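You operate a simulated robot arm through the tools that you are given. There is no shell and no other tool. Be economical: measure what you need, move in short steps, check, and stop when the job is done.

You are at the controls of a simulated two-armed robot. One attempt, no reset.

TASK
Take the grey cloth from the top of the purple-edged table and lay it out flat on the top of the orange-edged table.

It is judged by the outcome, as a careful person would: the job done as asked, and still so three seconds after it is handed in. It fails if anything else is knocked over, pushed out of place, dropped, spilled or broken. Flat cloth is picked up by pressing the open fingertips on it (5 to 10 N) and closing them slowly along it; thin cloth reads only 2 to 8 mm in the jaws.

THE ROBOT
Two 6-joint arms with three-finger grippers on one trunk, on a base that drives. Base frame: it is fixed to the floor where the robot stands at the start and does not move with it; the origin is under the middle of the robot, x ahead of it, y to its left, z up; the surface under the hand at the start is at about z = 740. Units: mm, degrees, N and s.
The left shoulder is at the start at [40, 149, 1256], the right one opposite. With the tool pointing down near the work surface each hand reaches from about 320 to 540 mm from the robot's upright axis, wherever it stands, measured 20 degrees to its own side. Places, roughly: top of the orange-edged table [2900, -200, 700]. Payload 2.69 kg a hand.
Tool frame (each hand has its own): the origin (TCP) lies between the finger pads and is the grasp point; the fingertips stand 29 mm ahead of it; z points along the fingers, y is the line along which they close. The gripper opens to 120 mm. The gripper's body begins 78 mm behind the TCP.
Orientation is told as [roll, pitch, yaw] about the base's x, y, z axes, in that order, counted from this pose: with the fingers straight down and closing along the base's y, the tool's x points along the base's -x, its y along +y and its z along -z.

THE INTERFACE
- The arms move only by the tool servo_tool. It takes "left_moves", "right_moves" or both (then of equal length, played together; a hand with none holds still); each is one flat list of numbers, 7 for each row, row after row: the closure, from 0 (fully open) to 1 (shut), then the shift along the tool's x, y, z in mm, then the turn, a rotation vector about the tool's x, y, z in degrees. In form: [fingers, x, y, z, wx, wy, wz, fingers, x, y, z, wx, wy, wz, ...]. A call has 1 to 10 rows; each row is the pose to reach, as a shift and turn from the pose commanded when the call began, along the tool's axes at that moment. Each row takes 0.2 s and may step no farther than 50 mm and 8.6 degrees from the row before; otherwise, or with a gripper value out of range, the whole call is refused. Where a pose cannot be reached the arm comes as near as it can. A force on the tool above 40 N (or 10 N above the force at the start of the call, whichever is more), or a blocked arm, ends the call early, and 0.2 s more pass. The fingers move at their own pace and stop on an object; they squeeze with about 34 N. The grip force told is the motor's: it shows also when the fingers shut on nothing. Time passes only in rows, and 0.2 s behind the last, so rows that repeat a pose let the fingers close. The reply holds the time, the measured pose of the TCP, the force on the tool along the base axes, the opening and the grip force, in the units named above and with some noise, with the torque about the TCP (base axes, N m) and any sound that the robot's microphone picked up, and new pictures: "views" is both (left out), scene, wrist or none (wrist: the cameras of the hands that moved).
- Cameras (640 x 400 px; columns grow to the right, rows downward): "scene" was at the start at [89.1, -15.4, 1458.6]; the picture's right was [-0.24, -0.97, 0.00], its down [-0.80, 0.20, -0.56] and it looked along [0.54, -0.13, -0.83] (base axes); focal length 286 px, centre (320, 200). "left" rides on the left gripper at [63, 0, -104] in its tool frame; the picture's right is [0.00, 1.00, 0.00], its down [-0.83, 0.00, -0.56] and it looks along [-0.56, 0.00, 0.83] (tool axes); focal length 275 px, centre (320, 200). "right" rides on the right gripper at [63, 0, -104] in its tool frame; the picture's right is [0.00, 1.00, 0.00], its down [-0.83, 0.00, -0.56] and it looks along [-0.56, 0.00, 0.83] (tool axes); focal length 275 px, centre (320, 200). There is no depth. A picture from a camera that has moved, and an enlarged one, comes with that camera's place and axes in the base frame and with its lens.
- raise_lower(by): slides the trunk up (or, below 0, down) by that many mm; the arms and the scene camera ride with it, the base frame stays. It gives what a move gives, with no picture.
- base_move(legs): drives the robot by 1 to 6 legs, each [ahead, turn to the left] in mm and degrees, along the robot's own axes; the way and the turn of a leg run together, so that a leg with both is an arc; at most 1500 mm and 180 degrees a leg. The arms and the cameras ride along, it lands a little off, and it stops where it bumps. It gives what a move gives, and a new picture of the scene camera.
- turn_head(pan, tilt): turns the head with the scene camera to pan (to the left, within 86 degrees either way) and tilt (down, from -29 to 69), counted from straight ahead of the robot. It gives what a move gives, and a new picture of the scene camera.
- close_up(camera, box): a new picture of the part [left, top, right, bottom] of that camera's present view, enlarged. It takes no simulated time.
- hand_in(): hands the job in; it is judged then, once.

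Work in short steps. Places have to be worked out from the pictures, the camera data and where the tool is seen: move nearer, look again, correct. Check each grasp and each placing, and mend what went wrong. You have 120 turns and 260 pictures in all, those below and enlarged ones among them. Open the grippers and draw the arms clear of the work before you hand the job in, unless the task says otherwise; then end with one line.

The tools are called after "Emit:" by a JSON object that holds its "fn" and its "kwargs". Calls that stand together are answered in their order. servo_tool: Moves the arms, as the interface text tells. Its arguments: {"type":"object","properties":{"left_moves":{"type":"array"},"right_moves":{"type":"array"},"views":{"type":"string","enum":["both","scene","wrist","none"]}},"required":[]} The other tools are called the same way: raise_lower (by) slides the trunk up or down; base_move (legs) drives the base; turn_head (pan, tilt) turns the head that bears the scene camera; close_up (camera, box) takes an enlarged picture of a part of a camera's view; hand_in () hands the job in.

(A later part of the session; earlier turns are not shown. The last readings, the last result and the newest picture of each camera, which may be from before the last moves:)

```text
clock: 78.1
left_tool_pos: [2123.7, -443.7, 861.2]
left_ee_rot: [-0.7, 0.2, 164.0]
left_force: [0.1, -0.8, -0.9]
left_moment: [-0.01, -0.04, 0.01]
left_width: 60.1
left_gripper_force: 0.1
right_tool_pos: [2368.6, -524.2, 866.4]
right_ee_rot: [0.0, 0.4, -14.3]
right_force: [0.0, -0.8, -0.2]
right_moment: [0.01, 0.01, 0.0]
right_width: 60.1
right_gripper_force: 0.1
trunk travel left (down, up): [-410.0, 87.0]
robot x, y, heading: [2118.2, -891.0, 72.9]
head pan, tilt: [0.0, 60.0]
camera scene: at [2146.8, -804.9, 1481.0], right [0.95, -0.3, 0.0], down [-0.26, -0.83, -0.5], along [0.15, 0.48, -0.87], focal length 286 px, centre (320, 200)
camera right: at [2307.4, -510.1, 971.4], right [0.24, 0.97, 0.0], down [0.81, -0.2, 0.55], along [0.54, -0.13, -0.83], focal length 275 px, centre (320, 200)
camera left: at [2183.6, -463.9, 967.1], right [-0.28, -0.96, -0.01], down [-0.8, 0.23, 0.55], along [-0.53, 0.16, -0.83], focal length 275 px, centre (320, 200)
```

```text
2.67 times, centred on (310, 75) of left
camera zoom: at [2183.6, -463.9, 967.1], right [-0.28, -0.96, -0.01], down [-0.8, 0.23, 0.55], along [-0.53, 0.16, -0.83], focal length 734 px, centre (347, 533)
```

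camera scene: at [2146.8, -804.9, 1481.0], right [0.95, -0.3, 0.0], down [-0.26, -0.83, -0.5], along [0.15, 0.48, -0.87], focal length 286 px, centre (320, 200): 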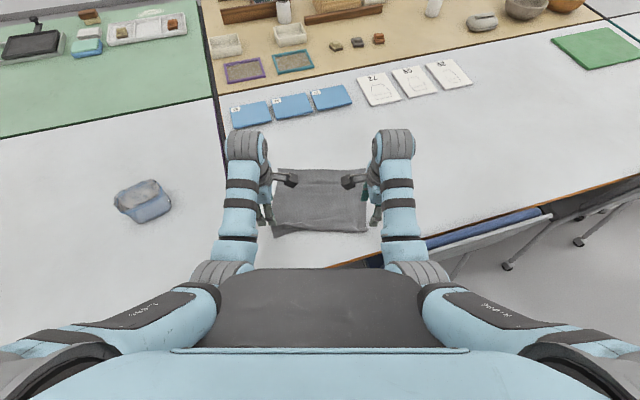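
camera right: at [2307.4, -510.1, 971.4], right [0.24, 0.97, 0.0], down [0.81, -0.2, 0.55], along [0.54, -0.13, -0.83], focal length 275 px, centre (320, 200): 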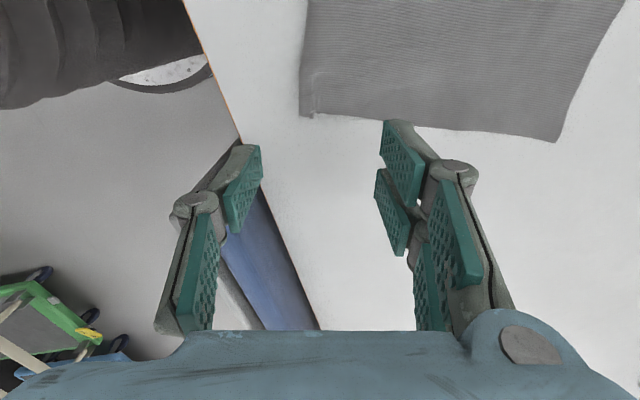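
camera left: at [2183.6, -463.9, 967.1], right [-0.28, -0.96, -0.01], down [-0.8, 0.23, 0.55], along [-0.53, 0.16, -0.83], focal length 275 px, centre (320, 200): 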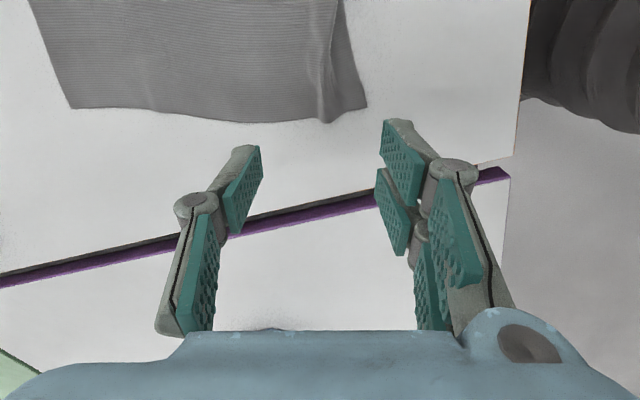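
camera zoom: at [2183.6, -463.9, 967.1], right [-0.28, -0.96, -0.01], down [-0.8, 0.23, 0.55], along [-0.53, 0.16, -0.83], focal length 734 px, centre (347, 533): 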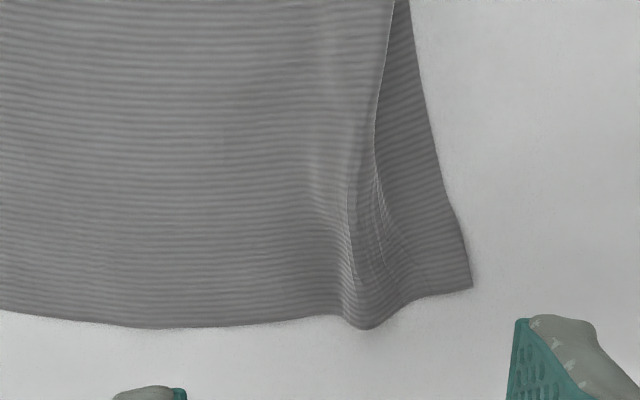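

The gripped ridge has toppled toward me over the narrow near strip, which shows 35 mm at the left corner ([2114,-482]) and is tucked under at the right. I'll press closed left fingertips on the visible strip near [2128,-474] and draw it back; first hover there.

Emit:
{"fn": "servo_tool", "kwargs": {"left_moves": [0.8, 6, 14, 0, 0, 0, 0, 1, 12, 28, 0, 0, 0, 0, 1, 12, 28, 40, 0, 0, 0, 1, 12, 28, 80, 0, 0, 0, 1, 12, 28, 83, 0, 0, 0], "views": "wrist"}}

```text
clock: 79.3
left_tool_pos: [2115.0, -465.2, 777.3]
left_ee_rot: [-1.4, -1.2, 164.7]
left_force: [0.1, 0.1, 0.1]
left_moment: [0.03, 0.0, 0.0]
left_width: 0.1
left_gripper_force: 28.2
right_tool_pos: [2367.9, -526.2, 867.1]
right_ee_rot: [0.2, 0.3, -14.3]
right_force: [-0.3, 0.2, 0.1]
right_moment: [0.0, 0.01, 0.02]
right_width: 60.0
right_gripper_force: 0.0
trunk travel left (down, up): [-410.0, 87.0]
robot x, y, heading: [2120.7, -892.1, 72.6]
head pan, tilt: [0.0, 60.0]
camera left: at [2176.2, -486.1, 882.2], right [-0.27, -0.96, -0.02], down [-0.79, 0.21, 0.57], along [-0.55, 0.17, -0.82], focal length 275 px, centre (320, 200)
```

left: 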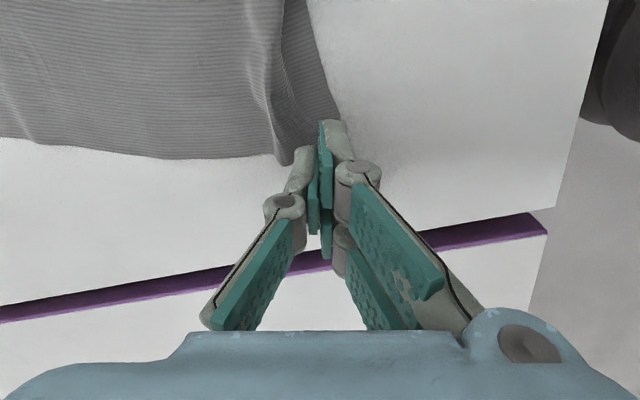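

The left hand is at its inward limit and would land just outside the cloth's side edge. I raise it a little and turn the base 4° right to bring it inward.

Emit:
{"fn": "servo_tool", "kwargs": {"left_moves": [1, 0, 0, -40, 0, 0, 0], "views": "none"}}

Emit:
{"fn": "base_move", "kwargs": {"legs": [[0, -4]]}}

Emit:
{"fn": "close_up", "kwargs": {"camera": "left", "box": [120, 0, 440, 200]}}

```text
clock: 79.9
left_tool_pos: [2097.5, -459.0, 818.2]
left_ee_rot: [-1.3, -3.0, 165.2]
left_force: [-0.1, -0.1, 0.3]
left_moment: [0.02, -0.03, -0.01]
left_width: 0.0
left_gripper_force: 28.1
right_tool_pos: [2367.5, -525.2, 867.0]
right_ee_rot: [0.2, 0.2, -14.3]
right_force: [0.0, -0.5, 0.2]
right_moment: [-0.01, 0.02, 0.01]
right_width: 60.4
right_gripper_force: 0.1
trunk travel left (down, up): [-410.0, 87.0]
robot x, y, heading: [2121.8, -886.9, 72.8]
head pan, tilt: [0.0, 60.0]
stopped in row 1 (left hand): the arm was blocked; the commanded pose is now the measured one
```

```text
clock: 80.8
left_tool_pos: [2128.3, -457.3, 818.1]
left_ee_rot: [-1.4, -2.9, 161.1]
left_force: [0.1, 0.3, 0.2]
left_moment: [0.0, 0.0, 0.02]
left_width: 0.2
left_gripper_force: 28.6
right_tool_pos: [2394.2, -541.9, 867.1]
right_ee_rot: [0.2, 0.3, -18.2]
right_force: [-0.8, -0.3, 0.7]
right_moment: [0.01, 0.03, 0.01]
right_width: 60.0
right_gripper_force: 0.0
trunk travel left (down, up): [-410.0, 87.0]
robot x, y, heading: [2119.5, -889.3, 68.6]
head pan, tilt: [0.0, 60.0]
camera scene: at [2151.0, -807.1, 1481.1], right [0.93, -0.36, 0.0], down [-0.32, -0.81, -0.5], along [0.18, 0.47, -0.87], focal length 286 px, centre (320, 200)
```

scene: 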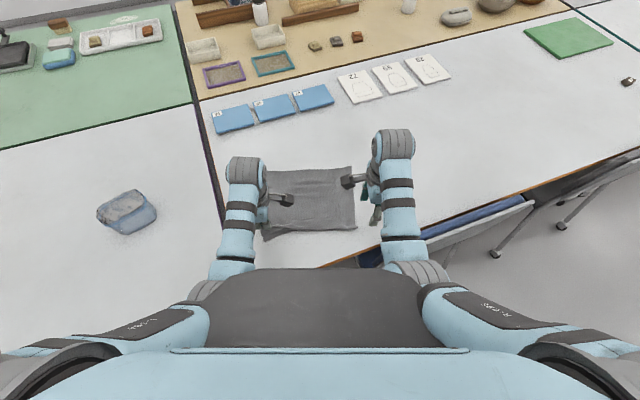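

```text
2.00 times, centred on (280, 100) of left
camera zoom: at [2192.6, -484.1, 919.7], right [-0.33, -0.94, -0.02], down [-0.76, 0.25, 0.6], along [-0.56, 0.21, -0.8], focal length 551 px, centre (400, 400)
```

zoom: 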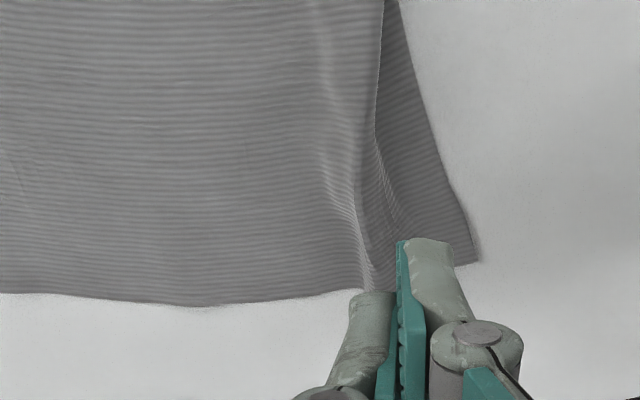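

Now the left hand has room. I level it, move over the strip at about [2130,-474], and go down to just above it.

Emit:
{"fn": "servo_tool", "kwargs": {"left_moves": [1, 7, 15, 15, -1.4, 2.9, 0, 1, 7, 15, 35, -1.4, 2.9, 0, 1, 7, 15, 44, -1.4, 2.9, 0, 1, 7, 15, 44, -1.4, 2.9, 0], "views": "wrist"}}

```text
clock: 81.8
left_tool_pos: [2128.8, -473.7, 773.9]
left_ee_rot: [-0.1, -0.1, 161.2]
left_force: [0.0, 0.8, -0.3]
left_moment: [0.0, -0.01, -0.02]
left_width: 0.1
left_gripper_force: 28.7
right_tool_pos: [2393.6, -542.5, 866.8]
right_ee_rot: [0.3, 0.3, -18.4]
right_force: [0.8, 0.6, 0.5]
right_moment: [-0.03, 0.03, 0.02]
right_width: 60.1
right_gripper_force: 0.1
trunk travel left (down, up): [-410.0, 87.0]
robot x, y, heading: [2121.3, -888.2, 68.6]
head pan, tilt: [0.0, 60.0]
camera left: at [2189.5, -495.3, 878.3], right [-0.33, -0.94, 0.0], down [-0.78, 0.27, 0.56], along [-0.53, 0.18, -0.83], focal length 275 px, centre (320, 200)
```

left: 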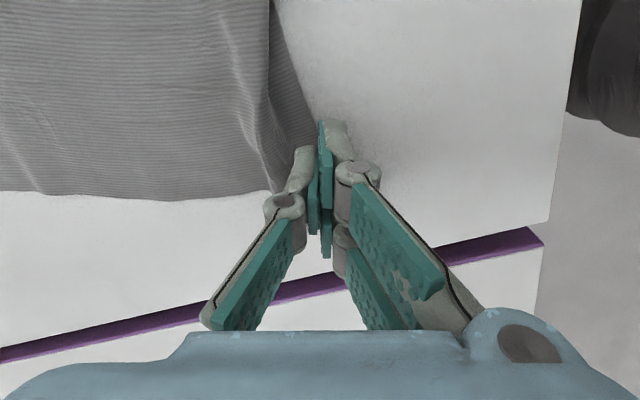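

The landing spot is at the strip's very edge, so I shift 9 mm forward (onto the middle of the strip) and press gently.

Emit:
{"fn": "servo_tool", "kwargs": {"left_moves": [1, 0, -9, 0, 0, 0, 0, 1, 0, -9, 3, 0, 0, 0, 1, 0, -9, 5.3, 0, 0, 0, 1, 0, -9, 5.3, 0, 0, 0], "views": "wrist"}}

```text
clock: 82.8
left_tool_pos: [2132.5, -463.2, 768.5]
left_ee_rot: [0.0, 0.0, 161.1]
left_force: [0.3, 0.4, -0.1]
left_moment: [0.0, 0.0, 0.02]
left_width: 0.1
left_gripper_force: 28.5
right_tool_pos: [2393.3, -542.6, 866.9]
right_ee_rot: [0.1, 0.3, -18.4]
right_force: [0.3, 0.1, -0.1]
right_moment: [0.03, -0.01, 0.04]
right_width: 60.0
right_gripper_force: 0.1
trunk travel left (down, up): [-410.0, 87.0]
robot x, y, heading: [2124.3, -887.4, 68.9]
head pan, tilt: [0.0, 60.0]
camera left: at [2192.5, -486.5, 873.6], right [-0.33, -0.94, 0.0], down [-0.78, 0.27, 0.56], along [-0.53, 0.18, -0.83], focal length 275 px, centre (320, 200)
```

left: 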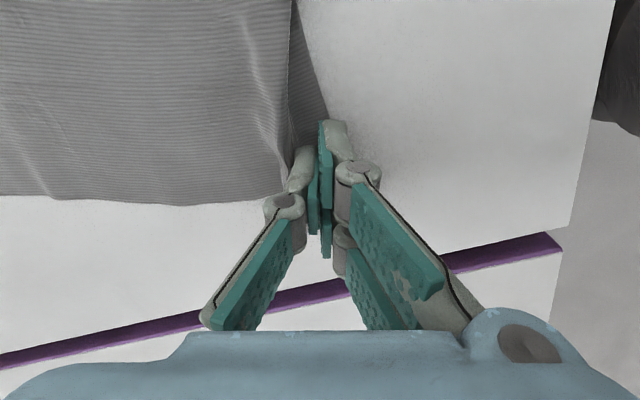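

Just above contact and over the strip; I press ~2 mm further and draw it back 32 mm.

Emit:
{"fn": "servo_tool", "kwargs": {"left_moves": [1, 0, 0, 1.2, 0, 0, 0, 1, 0, 0, 2.2, 0, 0, 0, 1, 0, 8, 2.2, 0, 0, 0, 1, 0, 16, 2.2, 0, 0, 0, 1, 0, 24, 2.2, 0, 0, 0, 1, 0, 32, 2.2, 0, 0, 0, 1, 0, 32, 2.2, 0, 0, 0], "views": "both"}}

```text
clock: 84.4
left_tool_pos: [2121.3, -496.4, 767.6]
left_ee_rot: [-0.2, -0.1, 161.1]
left_force: [1.2, 2.1, 18.0]
left_moment: [-0.01, -0.05, 0.0]
left_width: 0.0
left_gripper_force: 28.5
right_tool_pos: [2394.3, -544.1, 868.5]
right_ee_rot: [0.3, 0.4, -18.3]
right_force: [0.7, -0.5, 0.4]
right_moment: [-0.02, 0.01, -0.01]
right_width: 59.8
right_gripper_force: 0.0
trunk travel left (down, up): [-410.0, 87.0]
robot x, y, heading: [2120.1, -889.9, 68.8]
head pan, tilt: [0.0, 60.0]
camera scene: at [2152.7, -809.3, 1481.2], right [0.93, -0.36, 0.0], down [-0.32, -0.81, -0.5], along [0.18, 0.47, -0.87], focal length 286 px, centre (320, 200)
camera left: at [2182.0, -517.8, 871.7], right [-0.33, -0.94, 0.0], down [-0.78, 0.27, 0.56], along [-0.53, 0.18, -0.83], focal length 275 px, centre (320, 200)
```

scene: 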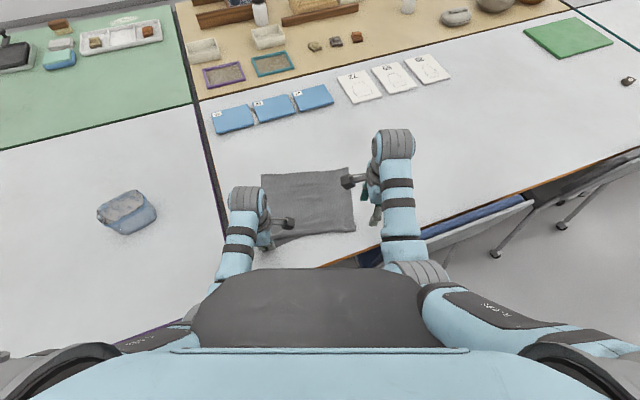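
left: 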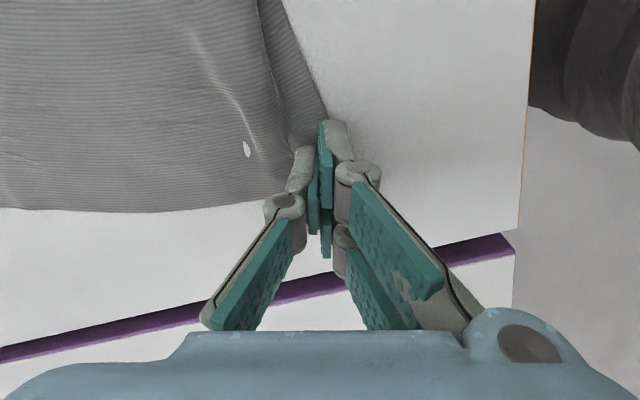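

The left corner moved back with the fingers. I zoom to see the state of the ridge.

Emit:
{"fn": "close_up", "kwargs": {"camera": "scene", "box": [230, 150, 400, 260]}}

Emit:
{"fn": "close_up", "kwargs": {"camera": "right", "box": [240, 0, 640, 200]}}

```text
3.64 times, centred on (315, 205) of scene
camera zoom: at [2152.7, -809.3, 1481.2], right [0.93, -0.36, 0.0], down [-0.32, -0.81, -0.5], along [0.18, 0.47, -0.87], focal length 1040 px, centre (338, 182)
```

zoom: 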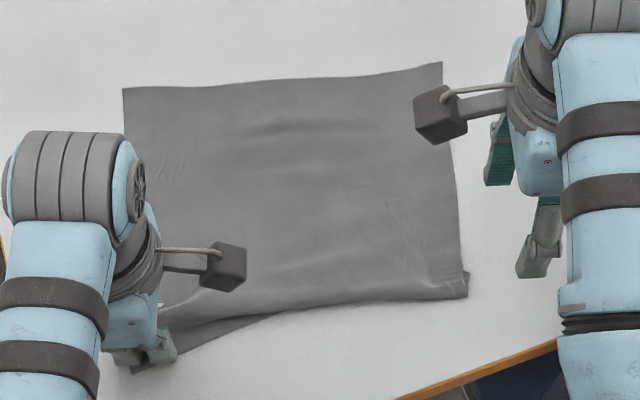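

```text
1.60 times, centred on (440, 100) of right
camera zoom: at [2333.7, -525.1, 972.5], right [0.31, 0.95, 0.01], down [0.79, -0.26, 0.55], along [0.52, -0.17, -0.83], focal length 440 px, centre (128, 360)
```

zoom: 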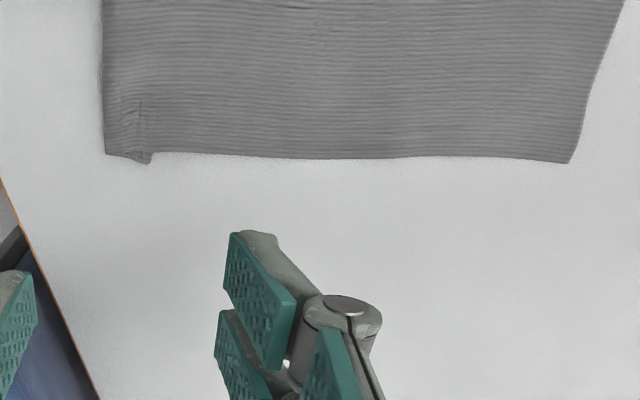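

The strip's left half is now out; the right half is tucked under, which a forward (away) drag of the right half should unroll. I raise the left hand and turn the base back left so the right hand can reach the right half.

Emit:
{"fn": "servo_tool", "kwargs": {"left_moves": [1, 0, 0, -20, 0, 0, 0, 1, -10, 0, -60, 0, 0, 0, 1, -20, 0, -100, 0, 0, 0], "views": "none"}}

Emit:
{"fn": "base_move", "kwargs": {"legs": [[0, 7]]}}

Emit:
{"fn": "close_up", "kwargs": {"camera": "scene", "box": [230, 150, 400, 260]}}

```text
clock: 85.2
left_tool_pos: [2102.7, -488.4, 865.0]
left_ee_rot: [0.0, -0.1, 161.1]
left_force: [-0.6, -0.6, 0.6]
left_moment: [0.01, 0.0, -0.03]
left_width: 0.1
left_gripper_force: 28.6
right_tool_pos: [2393.7, -543.3, 867.5]
right_ee_rot: [0.3, 0.3, -18.4]
right_force: [0.5, -0.1, -0.1]
right_moment: [0.0, 0.01, 0.0]
right_width: 60.0
right_gripper_force: 0.0
trunk travel left (down, up): [-410.0, 87.0]
robot x, y, heading: [2121.2, -888.7, 68.5]
head pan, tilt: [0.0, 60.0]
```

```text
clock: 86.2
left_tool_pos: [2054.2, -492.9, 866.3]
left_ee_rot: [-0.1, -0.2, 168.1]
left_force: [0.1, 0.7, -0.3]
left_moment: [-0.02, -0.02, 0.0]
left_width: 0.0
left_gripper_force: 29.1
right_tool_pos: [2350.1, -512.7, 865.3]
right_ee_rot: [0.2, 0.3, -11.2]
right_force: [0.2, 0.4, -0.6]
right_moment: [0.02, 0.0, 0.03]
right_width: 60.0
right_gripper_force: 0.1
trunk travel left (down, up): [-410.0, 87.0]
robot x, y, heading: [2121.1, -889.7, 75.8]
head pan, tilt: [0.0, 60.0]
camera scene: at [2143.8, -804.8, 1481.1], right [0.97, -0.25, 0.0], down [-0.21, -0.84, -0.5], along [0.12, 0.48, -0.87], focal length 286 px, centre (320, 200)
```

scene: 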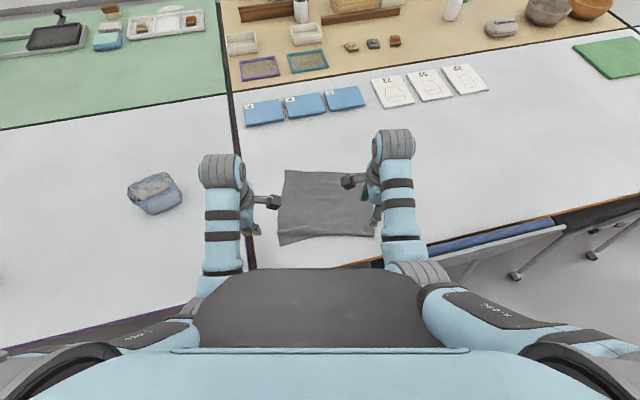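

```text
3.64 times, centred on (315, 205) of scene
camera zoom: at [2143.8, -804.8, 1481.1], right [0.97, -0.25, 0.0], down [-0.21, -0.84, -0.5], along [0.12, 0.48, -0.87], focal length 1040 px, centre (338, 182)
```

zoom: 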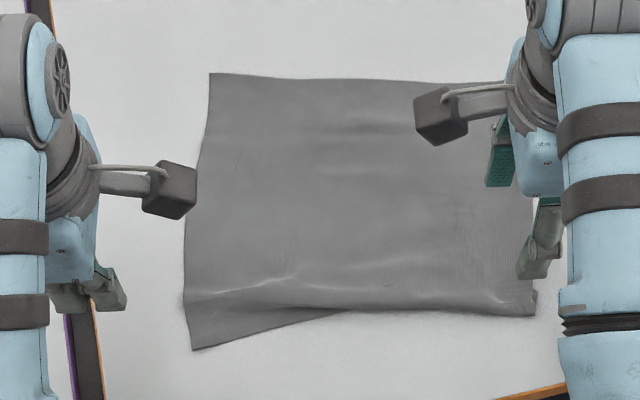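

Clear picture: only the right half of the near strip is tucked. I bring the right hand, closed, over the right half further ahead (about [2365,-394]).

Emit:
{"fn": "servo_tool", "kwargs": {"right_moves": [1, 3, 43, 18, 0, 0, 0, 1, 6, 82, 42, 0, 0, 0, 1, 8, 119, 65, 0, 0, 0, 1, 8, 119, 92, 0, 0, 0, 1, 8, 119, 92, 0, 0, 0], "views": "wrist"}}

```text
clock: 87.4
left_tool_pos: [2053.1, -493.2, 865.8]
left_ee_rot: [0.0, 0.0, 168.1]
left_force: [0.0, 0.2, 0.4]
left_moment: [-0.06, 0.01, 0.01]
left_width: 0.0
left_gripper_force: 28.8
right_tool_pos: [2365.2, -429.5, 814.5]
right_ee_rot: [0.2, 0.3, -11.2]
right_force: [0.1, 0.0, 0.0]
right_moment: [0.0, -0.02, 0.03]
right_width: 0.1
right_gripper_force: 29.1
right hand out of reach, approached as far as the arm can: row 3, 4, 5
trunk travel left (down, up): [-410.0, 87.0]
robot x, y, heading: [2120.3, -885.5, 75.7]
head pan, tilt: [0.0, 60.0]
camera right: at [2302.0, -417.8, 919.5], right [0.19, 0.98, 0.0], down [0.82, -0.16, 0.55], along [0.54, -0.1, -0.83], focal length 275 px, centre (320, 200)
```

right: 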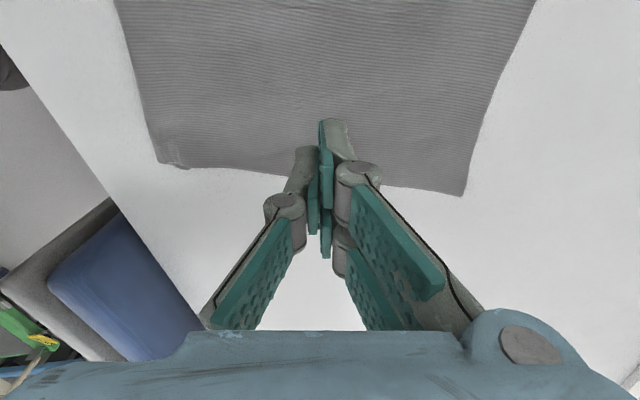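

Out of reach at this trunk height. I raise the right hand 50 mm and lower the trunk 90 mm, so the arms can reach further out at table level.

Emit:
{"fn": "servo_tool", "kwargs": {"right_moves": [1, 0, -10, -30, 0, 0, 0, 1, 0, -15, -60, 0, 0, 0], "left_moves": [1, 0, 0, -20, 0, 0, 0, 1, 0, 0, -40, 0, 0, 0], "views": "none"}}

Emit:
{"fn": "raise_lower", "kwargs": {"by": -90}}

```text
clock: 88.0
left_tool_pos: [2063.4, -487.9, 872.1]
left_ee_rot: [0.0, -0.1, 168.1]
left_force: [0.2, 0.4, -0.5]
left_moment: [0.0, -0.01, -0.02]
left_width: 0.0
left_gripper_force: 28.4
left hand out of reach, approached as far as the arm can: row 1, 2
right_tool_pos: [2360.0, -442.5, 875.0]
right_ee_rot: [0.1, 0.4, -11.2]
right_force: [1.0, 0.8, 0.7]
right_moment: [-0.01, 0.0, 0.01]
right_width: 0.0
right_gripper_force: 28.4
trunk travel left (down, up): [-410.0, 87.0]
robot x, y, heading: [2126.9, -887.2, 75.8]
head pan, tilt: [0.0, 60.0]
```

```text
clock: 89.2
left_tool_pos: [2064.2, -487.8, 781.4]
left_ee_rot: [-0.1, -0.2, 168.2]
left_force: [-0.4, -0.2, 0.3]
left_moment: [-0.01, 0.02, 0.01]
left_width: 0.0
left_gripper_force: 28.6
right_tool_pos: [2359.8, -443.3, 783.3]
right_ee_rot: [0.2, 0.3, -11.4]
right_force: [-0.5, 0.1, 0.3]
right_moment: [0.01, -0.01, 0.01]
right_width: 0.1
right_gripper_force: 28.4
trunk travel left (down, up): [-320.0, 177.0]
robot x, y, heading: [2118.7, -889.3, 75.9]
head pan, tilt: [0.0, 60.0]
```

Now the right hand moves forward 50 mm and down to just above the cloth; the left hand goes up a little clear of the top.

Emit:
{"fn": "servo_tool", "kwargs": {"right_moves": [1, 0, 25, 0, 0, 0, 0, 1, 0, 50, 0, 0, 0, 0, 1, 0, 50, 8, 0, 0, 0, 1, 0, 50, 12, 0, 0, 0], "left_moves": [1, 0, 0, -15, 0, 0, 0, 1, 0, 0, -30, 0, 0, 0, 1, 0, 0, -40, 0, 0, 0, 1, 0, 0, -40, 0, 0, 0], "views": "both"}}

```text
clock: 90.2
left_tool_pos: [2064.3, -480.0, 785.4]
left_ee_rot: [0.2, -1.2, 168.5]
left_force: [0.3, 0.6, -0.3]
left_moment: [0.03, 0.01, 0.02]
left_width: 0.2
left_gripper_force: 28.4
left hand out of reach, approached as far as the arm can: row 1, 2, 3, 4
right_tool_pos: [2370.2, -405.0, 776.0]
right_ee_rot: [0.3, 0.3, -11.3]
right_force: [0.6, -1.1, 0.2]
right_moment: [-0.03, -0.04, -0.01]
right_width: 0.0
right_gripper_force: 28.6
right hand out of reach, approached as far as the arm can: row 2, 3, 4
trunk travel left (down, up): [-320.0, 177.0]
robot x, y, heading: [2118.8, -889.8, 75.8]
head pan, tilt: [0.0, 60.0]
camera scene: at [2142.3, -804.1, 1390.5], right [0.97, -0.25, 0.0], down [-0.21, -0.84, -0.5], along [0.12, 0.48, -0.87], focal length 286 px, centre (320, 200)
camera right: at [2308.1, -393.6, 881.0], right [0.19, 0.98, 0.0], down [0.82, -0.16, 0.55], along [0.54, -0.1, -0.83], focal length 275 px, centre (320, 200)
camera left: at [2128.9, -493.8, 888.4], right [-0.2, -0.98, 0.0], down [-0.8, 0.17, 0.58], along [-0.56, 0.11, -0.82], focal length 275 px, centre (320, 200)
```

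scene: 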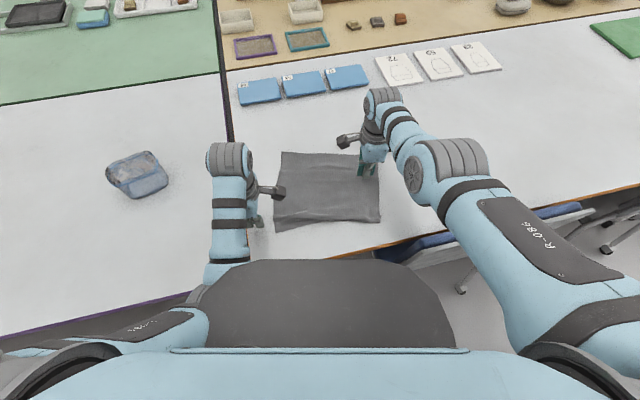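
right: 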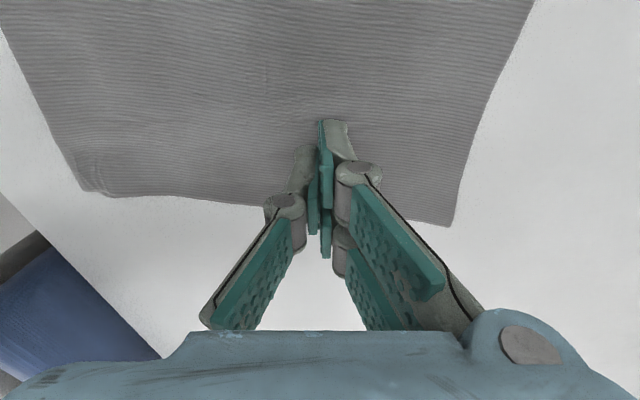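
left: 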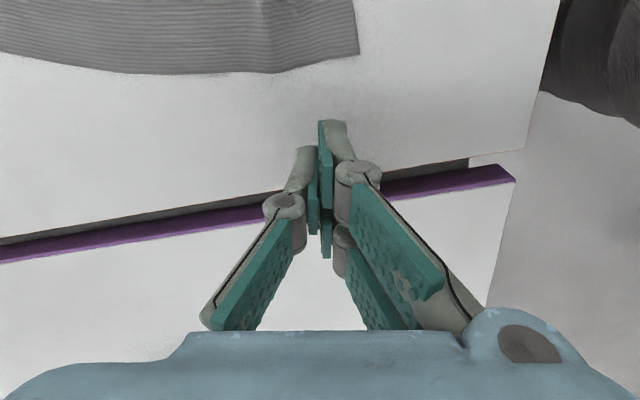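

The right hand's reach ends at fwd≈531, so I press at fwd≈480 (85 mm beyond the ridge) and drag forward 50 mm from there.

Emit:
{"fn": "servo_tool", "kwargs": {"right_moves": [1, 0, -25, 0, 0, 0, 0, 1, 0, -50, 0, 0, 0, 0, 1, 0, -50, 3, 0, 0, 0, 1, 0, -50, 6, 0, 0, 0, 1, 0, -50, 7, 0, 0, 0, 1, 0, -50, 7, 0, 0, 0], "views": "none"}}

```text
clock: 91.6
left_tool_pos: [2065.2, -477.2, 786.4]
left_ee_rot: [-0.3, -1.3, 168.5]
left_force: [-0.8, 0.3, -0.5]
left_moment: [-0.01, 0.01, 0.01]
left_width: 0.0
left_gripper_force: 28.2
right_tool_pos: [2360.3, -454.0, 768.9]
right_ee_rot: [0.1, 0.3, -11.3]
right_force: [-0.3, -0.1, -0.2]
right_moment: [0.02, 0.01, -0.01]
right_width: 0.1
right_gripper_force: 27.8
trunk travel left (down, up): [-320.0, 177.0]
robot x, y, heading: [2115.8, -886.2, 75.6]
head pan, tilt: [0.0, 60.0]
```

Just above contact; I press 2.2 mm more and drag forward 50 mm slowly.

Emit:
{"fn": "servo_tool", "kwargs": {"right_moves": [1, 0, 0, 1.2, 0, 0, 0, 1, 0, 0, 2.2, 0, 0, 0, 1, 0, 9, 2.2, 0, 0, 0, 1, 0, 18, 2.2, 0, 0, 0, 1, 0, 27, 2.2, 0, 0, 0, 1, 0, 36, 2.2, 0, 0, 0, 1, 0, 44, 2.2, 0, 0, 0, 1, 0, 44, 2.2, 0, 0, 0], "views": "both"}}

Emit:
{"fn": "close_up", "kwargs": {"camera": "scene", "box": [240, 130, 420, 250]}}

```text
clock: 93.4
left_tool_pos: [2065.0, -478.4, 787.2]
left_ee_rot: [-0.2, -1.3, 168.6]
left_force: [-0.6, 0.2, -0.4]
left_moment: [0.02, 0.02, 0.0]
left_width: 0.0
left_gripper_force: 28.6
right_tool_pos: [2369.8, -413.4, 766.4]
right_ee_rot: [0.2, 0.3, -11.4]
right_force: [0.7, 0.1, 0.1]
right_moment: [0.0, 0.02, 0.03]
right_width: 0.0
right_gripper_force: 29.2
trunk travel left (down, up): [-320.0, 177.0]
robot x, y, heading: [2122.0, -888.8, 75.8]
head pan, tilt: [0.0, 60.0]
camera scene: at [2142.0, -804.8, 1390.6], right [0.97, -0.25, 0.0], down [-0.21, -0.84, -0.5], along [0.12, 0.48, -0.87], focal length 286 px, centre (320, 200)
camera right: at [2307.5, -400.8, 871.8], right [0.19, 0.98, 0.0], down [0.82, -0.16, 0.55], along [0.54, -0.1, -0.83], focal length 275 px, centre (320, 200)
```

scene: 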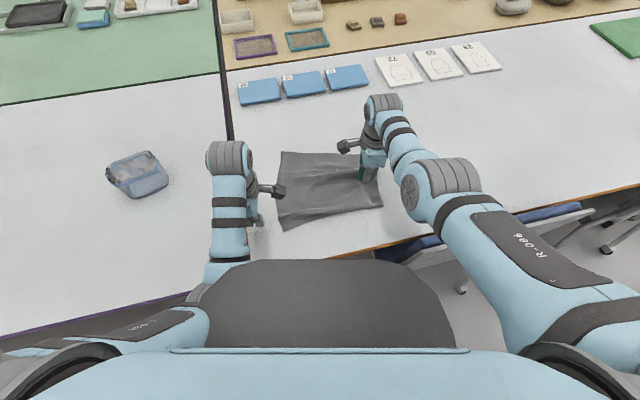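
right: 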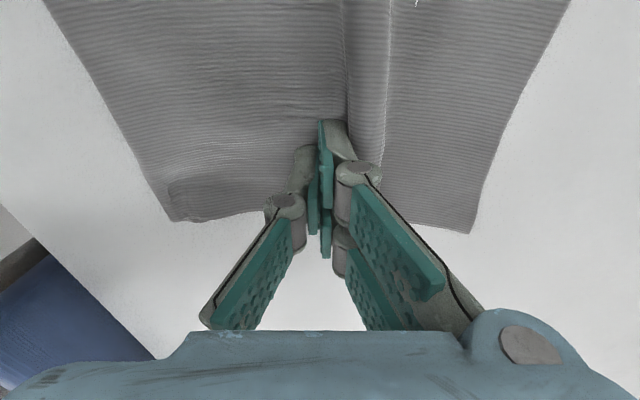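

```text
3.33 times, centred on (330, 190) of scene
camera zoom: at [2142.0, -804.8, 1390.6], right [0.97, -0.25, 0.0], down [-0.21, -0.84, -0.5], along [0.12, 0.48, -0.87], focal length 953 px, centre (287, 233)
```

zoom: 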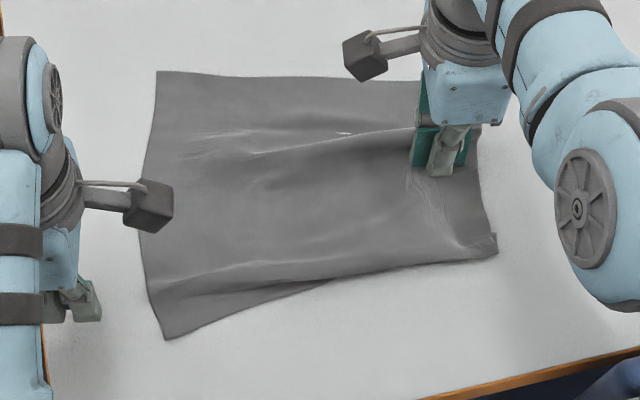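

That mostly shoved the body forward; the strip stays tucked. Better: pinch the right side about 50 mm ahead of the near fold (single layer), lift so the tucked strip falls open, and lay it back. I raise, open and position for that at ≈[2383,-453].

Emit:
{"fn": "servo_tool", "kwargs": {"right_moves": [1, 0, 0, -15, 0, 0, 0, 0.8, -5, -10, -30, 0, 0, 0, 0.58, -12, -25, -30, 0, 0, 0, 0.58, -20.5, -36.7, -30, 0, 0, 0, 0.58, -20.5, -36.7, -15, 0, 0, 0, 0.58, -20.5, -36.7, -8, 0, 0, 0], "views": "wrist"}}

```text
clock: 94.8
left_tool_pos: [2063.9, -478.3, 786.1]
left_ee_rot: [-0.1, -1.2, 168.6]
left_force: [0.4, 0.0, 1.2]
left_moment: [-0.01, 0.02, 0.0]
left_width: 0.0
left_gripper_force: 28.9
right_tool_pos: [2383.1, -453.2, 774.7]
right_ee_rot: [0.0, 0.4, -11.2]
right_force: [0.3, 0.8, -0.5]
right_moment: [-0.02, -0.01, 0.03]
right_width: 50.6
right_gripper_force: 0.1
trunk travel left (down, up): [-320.0, 177.0]
robot x, y, heading: [2120.7, -886.6, 75.7]
head pan, tilt: [0.0, 60.0]
camera right: at [2320.5, -440.8, 879.4], right [0.19, 0.98, 0.0], down [0.82, -0.16, 0.55], along [0.54, -0.1, -0.83], focal length 275 px, centre (320, 200)
```

right: 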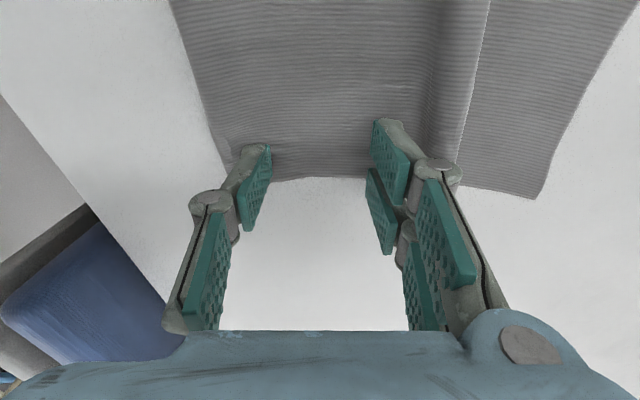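

Well placed, about 25 mm ahead of the near corner. I lower to contact and read the force.

Emit:
{"fn": "servo_tool", "kwargs": {"right_moves": [0.58, 0, 0, 4, 0, 0, 0, 0.58, 0, 0, 6.5, 0, 0, 0, 0.58, 0, 0, 7.8, 0, 0, 0, 0.58, 0, 0, 7.8, 0, 0, 0], "views": "none"}}

```text
clock: 95.8
left_tool_pos: [2064.4, -479.7, 787.9]
left_ee_rot: [-0.3, -1.3, 168.6]
left_force: [-0.3, 1.0, 0.8]
left_moment: [0.01, 0.01, -0.01]
left_width: 0.0
left_gripper_force: 28.1
right_tool_pos: [2382.1, -451.1, 768.3]
right_ee_rot: [0.4, 0.4, -11.3]
right_force: [1.2, 0.6, 16.8]
right_moment: [0.24, -0.13, -0.04]
right_width: 51.7
right_gripper_force: 5.3
trunk travel left (down, up): [-320.0, 177.0]
robot x, y, heading: [2123.2, -889.8, 75.9]
head pan, tilt: [0.0, 60.0]
```

About 17 N; I ease 0.6 mm and close slowly along the edge.

Emit:
{"fn": "servo_tool", "kwargs": {"right_moves": [0.58, 0, 0, -0.6, 0, 0, 0, 0.64, 0, 0, -0.6, 0, 0, 0, 0.7, 0, 0, -0.6, 0, 0, 0, 0.76, 0, 0, -0.6, 0, 0, 0, 0.82, 0, 0, -0.6, 0, 0, 0, 0.88, 0, 0, -0.6, 0, 0, 0, 0.94, 0, 0, -0.6, 0, 0, 0, 1, 0, 0, -0.6, 0, 0, 0, 1, 0, 0, -0.6, 0, 0, 0], "views": "wrist"}}

```text
clock: 97.8
left_tool_pos: [2063.7, -477.8, 787.6]
left_ee_rot: [-0.2, -1.3, 168.5]
left_force: [-0.4, 0.3, 0.3]
left_moment: [-0.03, 0.0, -0.01]
left_width: 0.3
left_gripper_force: 28.1
right_tool_pos: [2381.5, -450.9, 768.6]
right_ee_rot: [0.2, 0.3, -11.3]
right_force: [0.4, 1.2, 8.2]
right_moment: [-0.26, 0.03, -0.01]
right_width: 2.9
right_gripper_force: 33.4
trunk travel left (down, up): [-320.0, 177.0]
robot x, y, heading: [2122.5, -886.2, 75.6]
head pan, tilt: [0.0, 60.0]
camera right: at [2320.1, -439.8, 872.9], right [0.19, 0.98, 0.0], down [0.82, -0.16, 0.55], along [0.54, -0.1, -0.83], focal length 275 px, centre (320, 200)
```

right: 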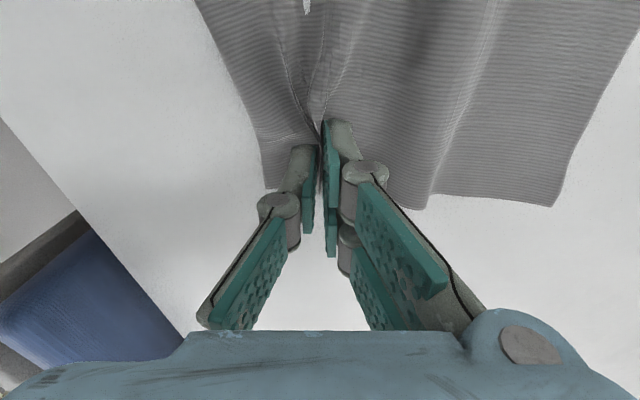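

Gripped (2.9 mm). I lift by raising the trunk 85 mm and look at the hanging near part.

Emit:
{"fn": "raise_lower", "kwargs": {"by": 85}}

Emit:
{"fn": "close_up", "kwargs": {"camera": "scene", "box": [230, 140, 420, 265]}}

Emit:
{"fn": "close_up", "kwargs": {"camera": "right", "box": [120, 0, 520, 220]}}

```text
clock: 99.0
left_tool_pos: [2064.8, -478.3, 872.5]
left_ee_rot: [-0.1, -1.4, 168.6]
left_force: [-0.2, 0.4, -0.3]
left_moment: [0.0, 0.01, -0.01]
left_width: 0.0
left_gripper_force: 28.6
right_tool_pos: [2382.4, -451.0, 854.3]
right_ee_rot: [0.0, 0.3, -11.2]
right_force: [0.8, -1.2, -2.6]
right_moment: [0.3, -0.07, 0.07]
right_width: 2.0
right_gripper_force: 31.6
trunk travel left (down, up): [-405.0, 92.0]
robot x, y, heading: [2119.7, -887.9, 75.6]
head pan, tilt: [0.0, 60.0]
```

```text
3.20 times, centred on (325, 202) of scene
camera zoom: at [2142.2, -804.2, 1476.1], right [0.97, -0.25, 0.0], down [-0.21, -0.84, -0.5], along [0.12, 0.48, -0.87], focal length 915 px, centre (304, 192)
```

zoom: 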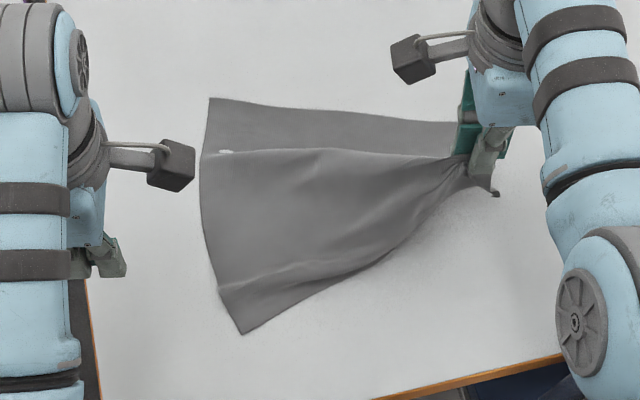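

```text
1.60 times, centred on (320, 110) of right
camera zoom: at [2320.4, -439.3, 958.1], right [0.19, 0.98, 0.0], down [0.82, -0.16, 0.55], along [0.54, -0.1, -0.83], focal length 440 px, centre (320, 344)
```

zoom: 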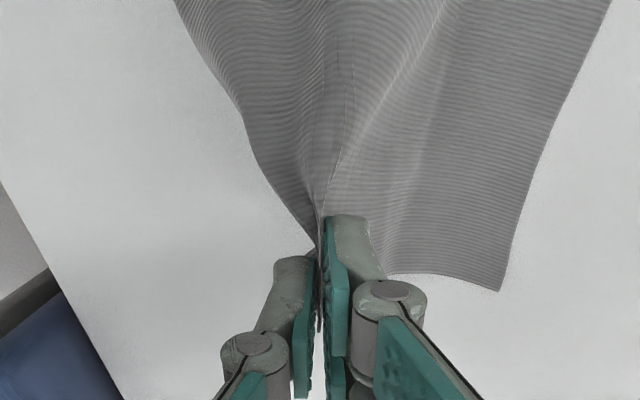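

The near edge on the right has come loose and hangs under the hand. I swing the hand 60 mm back, then lower it while moving forward again, so the strip lands trailing toward me.

Emit:
{"fn": "servo_tool", "kwargs": {"right_moves": [1, 0, -30, 0, 0, 0, 0, 1, 0, -60, 0, 0, 0, 0, 1, 0, -62, 10, 0, 0, 0, 1, 0, -60, 24, 0, 0, 0, 1, 0, -48, 38, 0, 0, 0, 1, 0, -36, 52, 0, 0, 0, 1, 0, -22, 66, 0, 0, 0, 1, 0, -10, 78, 0, 0, 0, 1, 0, -5, 83, 0, 0, 0, 1, 0, -5, 83, 0, 0, 0], "views": "both"}}

Emit:
{"fn": "close_up", "kwargs": {"camera": "scene", "box": [230, 140, 420, 265]}}

```text
clock: 101.2
left_tool_pos: [2064.3, -476.8, 873.4]
left_ee_rot: [-0.2, -1.2, 168.5]
left_force: [0.3, 0.5, 1.0]
left_moment: [-0.02, 0.02, 0.0]
left_width: 0.0
left_gripper_force: 28.8
right_tool_pos: [2380.3, -456.2, 770.5]
right_ee_rot: [0.1, 0.3, -11.2]
right_force: [0.9, 0.7, 3.1]
right_moment: [-0.17, 0.03, 0.05]
right_width: 1.9
right_gripper_force: 31.1
trunk travel left (down, up): [-405.0, 92.0]
robot x, y, heading: [2118.2, -890.7, 75.7]
head pan, tilt: [0.0, 60.0]
camera scene: at [2142.2, -804.6, 1476.0], right [0.97, -0.25, 0.0], down [-0.21, -0.84, -0.5], along [0.12, 0.48, -0.87], focal length 286 px, centre (320, 200)
camera right: at [2318.8, -444.6, 875.3], right [0.19, 0.98, 0.0], down [0.82, -0.16, 0.55], along [0.54, -0.1, -0.83], focal length 275 px, centre (320, 200)
```

scene: 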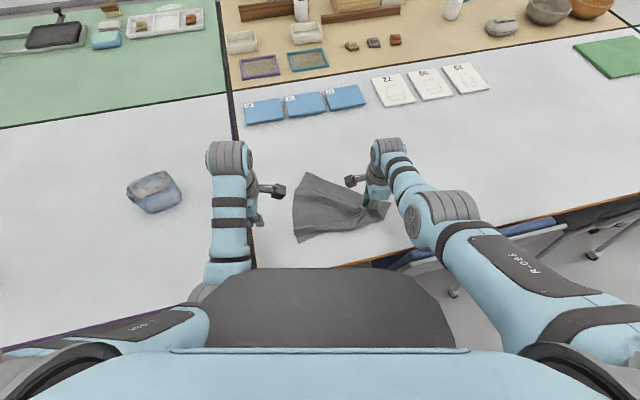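
right: 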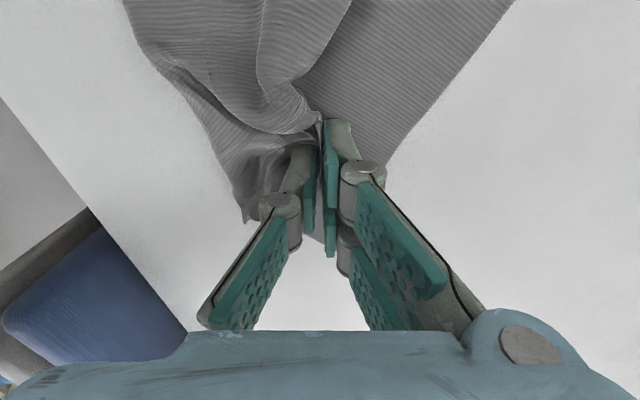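

```text
3.20 times, centred on (325, 202) of scene
camera zoom: at [2142.2, -804.6, 1476.0], right [0.97, -0.25, 0.0], down [-0.21, -0.84, -0.5], along [0.12, 0.48, -0.87], focal length 915 px, centre (304, 192)
```

zoom: 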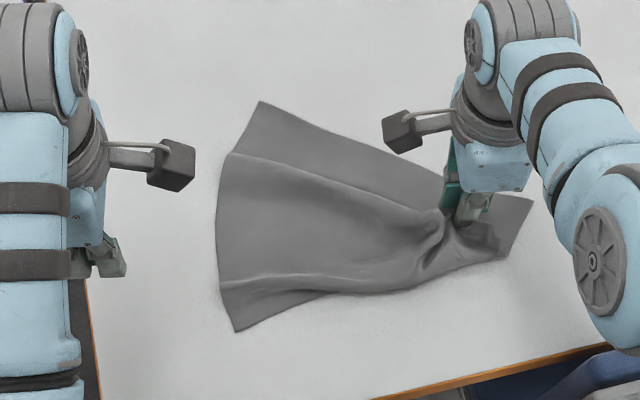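

The right strip now lies out toward me, though the cloth turned a bit. I release and raise the right hand to see how it relaxes.

Emit:
{"fn": "servo_tool", "kwargs": {"right_moves": [0.9, 0, 0, 0, 0, 0, 0, 0.75, 0, 0, 0, 0, 0, 0, 0.6, 0, 0, -3, 0, 0, 0, 0.5, 0, 0, -40, 0, 0, 0, 0.5, -20, 0, -80, 0, 0, 0, 0.5, -50, 0, -95, 0, 0, 0, 0.5, -90, 0, -95, 0, 0, 0], "views": "both"}}

Emit:
{"fn": "close_up", "kwargs": {"camera": "scene", "box": [230, 140, 420, 265]}}

```text
clock: 102.8
left_tool_pos: [2065.8, -478.6, 871.8]
left_ee_rot: [-0.2, -1.4, 168.7]
left_force: [0.6, -0.3, -0.4]
left_moment: [0.0, 0.01, 0.02]
left_width: 0.0
left_gripper_force: 28.4
right_tool_pos: [2473.0, -473.5, 865.5]
right_ee_rot: [0.1, 0.4, -11.3]
right_force: [0.6, 0.1, 0.1]
right_moment: [-0.02, 0.04, 0.0]
right_width: 60.1
right_gripper_force: 0.0
trunk travel left (down, up): [-405.0, 92.0]
robot x, y, heading: [2120.0, -886.9, 75.7]
head pan, tilt: [0.0, 60.0]
camera scene: at [2144.2, -804.7, 1476.0], right [0.97, -0.25, 0.0], down [-0.21, -0.84, -0.5], along [0.12, 0.48, -0.87], focal length 286 px, centre (320, 200)
camera right: at [2410.4, -461.4, 969.7], right [0.19, 0.98, 0.0], down [0.82, -0.16, 0.55], along [0.54, -0.1, -0.84], focal length 275 px, centre (320, 200)
```

scene: 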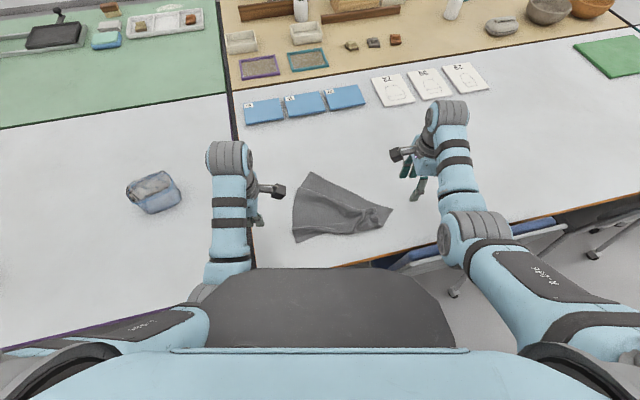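
right: 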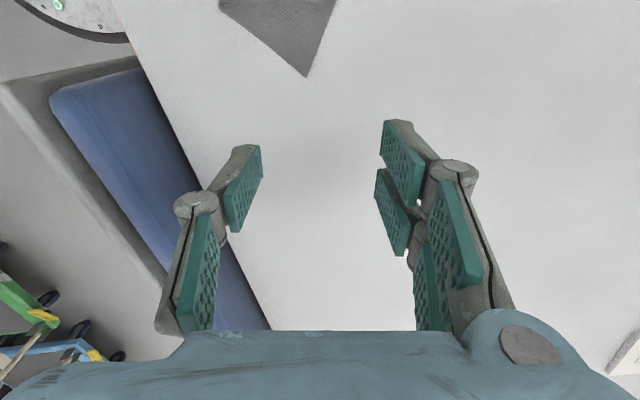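

```text
3.20 times, centred on (325, 202) of scene
camera zoom: at [2144.2, -804.7, 1476.0], right [0.97, -0.25, 0.0], down [-0.21, -0.84, -0.5], along [0.12, 0.48, -0.87], focal length 915 px, centre (304, 192)
```

zoom: 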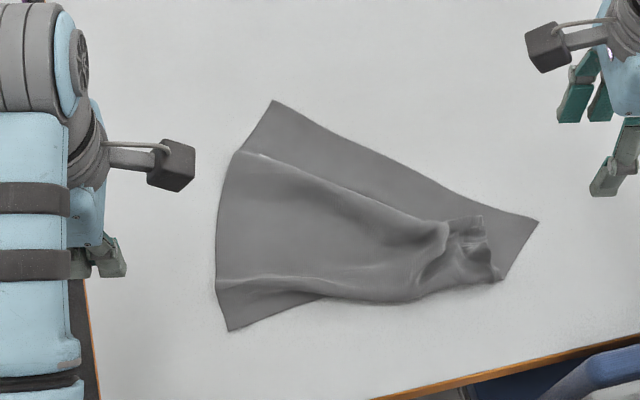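

The cloth is now rotated with its right side crumpled; the cleanest mend is to lift it again by the near edge and lay it anew. I turn the base right 9° so both hands can reach the near corners, and bring the right wrist camera over the crumple.

Emit:
{"fn": "base_move", "kwargs": {"legs": [[0, -9]]}}

Emit:
{"fn": "servo_tool", "kwargs": {"right_moves": [0.5, 45, -10, 0, 0, 0, 0, 0.5, 75, -20, 0, 0, 0, 0, 0.5, 75, -20, 0, 0, 0, 0], "left_moves": [0.58, 0, 0, 0, 0, 0, 0, 0.58, 0, 0, 0, 0, 0, 0, 0.58, 0, 0, 0, 0, 0, 0], "views": "wrist"}}

Emit:
{"fn": "close_up", "kwargs": {"camera": "scene", "box": [220, 140, 410, 265]}}

```text
clock: 103.9
left_tool_pos: [2129.7, -474.4, 872.1]
left_ee_rot: [-0.2, -1.2, 159.5]
left_force: [0.4, -0.2, -0.6]
left_moment: [0.02, -0.02, 0.0]
left_width: 0.0
left_gripper_force: 28.6
right_tool_pos: [2531.5, -533.6, 865.0]
right_ee_rot: [0.1, 0.4, -20.3]
right_force: [0.4, 0.7, 0.0]
right_moment: [-0.01, 0.03, 0.02]
right_width: 60.0
right_gripper_force: 0.1
trunk travel left (down, up): [-405.0, 92.0]
robot x, y, heading: [2121.3, -886.4, 66.6]
head pan, tilt: [0.0, 60.0]
camera scene: at [2154.1, -808.2, 1476.0], right [0.92, -0.4, 0.0], down [-0.34, -0.8, -0.5], along [0.2, 0.46, -0.87], focal length 286 px, centre (320, 200)
```

scene: 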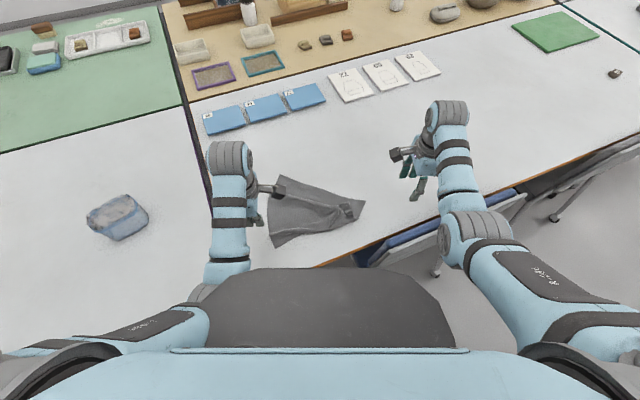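

```text
clock: 104.7
left_tool_pos: [2130.0, -473.6, 872.3]
left_ee_rot: [-0.2, -1.5, 159.6]
left_force: [0.5, 1.0, 0.0]
left_moment: [0.03, -0.01, -0.01]
left_width: 50.5
left_gripper_force: 0.1
right_tool_pos: [2454.7, -524.8, 865.8]
right_ee_rot: [0.1, 0.3, -20.3]
right_force: [0.2, -0.3, 0.2]
right_moment: [0.02, 0.03, -0.01]
right_width: 60.1
right_gripper_force: 0.1
trunk travel left (down, up): [-405.0, 92.0]
robot x, y, heading: [2119.4, -888.6, 66.8]
head pan, tilt: [0.0, 60.0]
camera right: at [2395.0, -503.6, 971.2], right [0.34, 0.94, 0.0], down [0.78, -0.29, 0.55], along [0.52, -0.19, -0.83], focal length 275 px, centre (320, 200)
camera left: at [2192.2, -498.2, 975.7], right [-0.35, -0.94, 0.0], down [-0.76, 0.29, 0.58], along [-0.54, 0.21, -0.82], focal length 275 px, centre (320, 200)
```

right: 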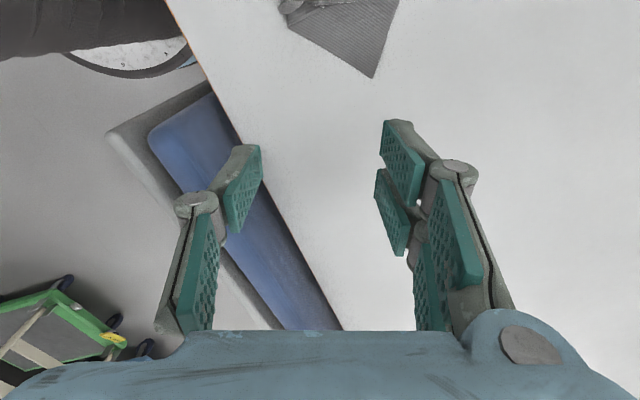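
left: 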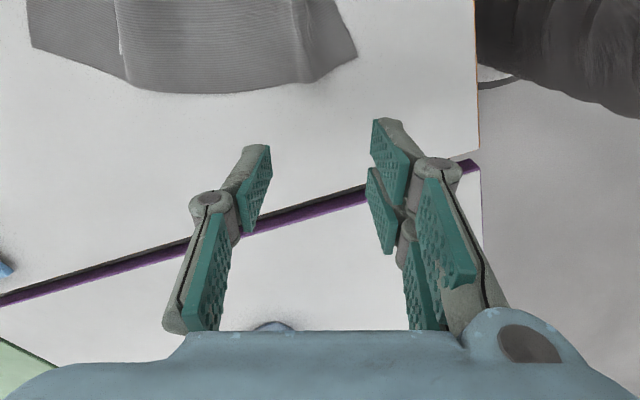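

```text
3.20 times, centred on (315, 202) of scene
camera zoom: at [2156.8, -809.2, 1476.0], right [0.92, -0.4, 0.0], down [-0.34, -0.8, -0.5], along [0.2, 0.46, -0.87], focal length 915 px, centre (336, 192)
```

zoom: 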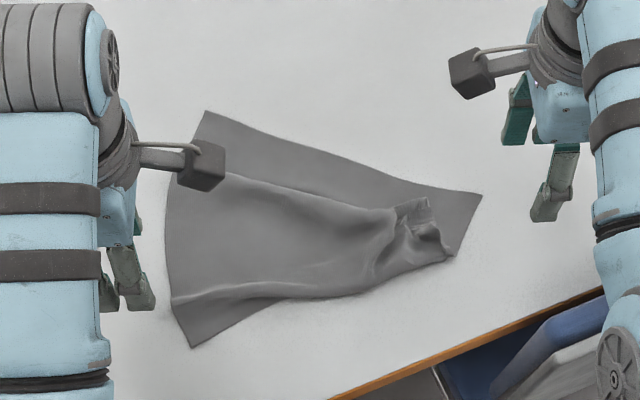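

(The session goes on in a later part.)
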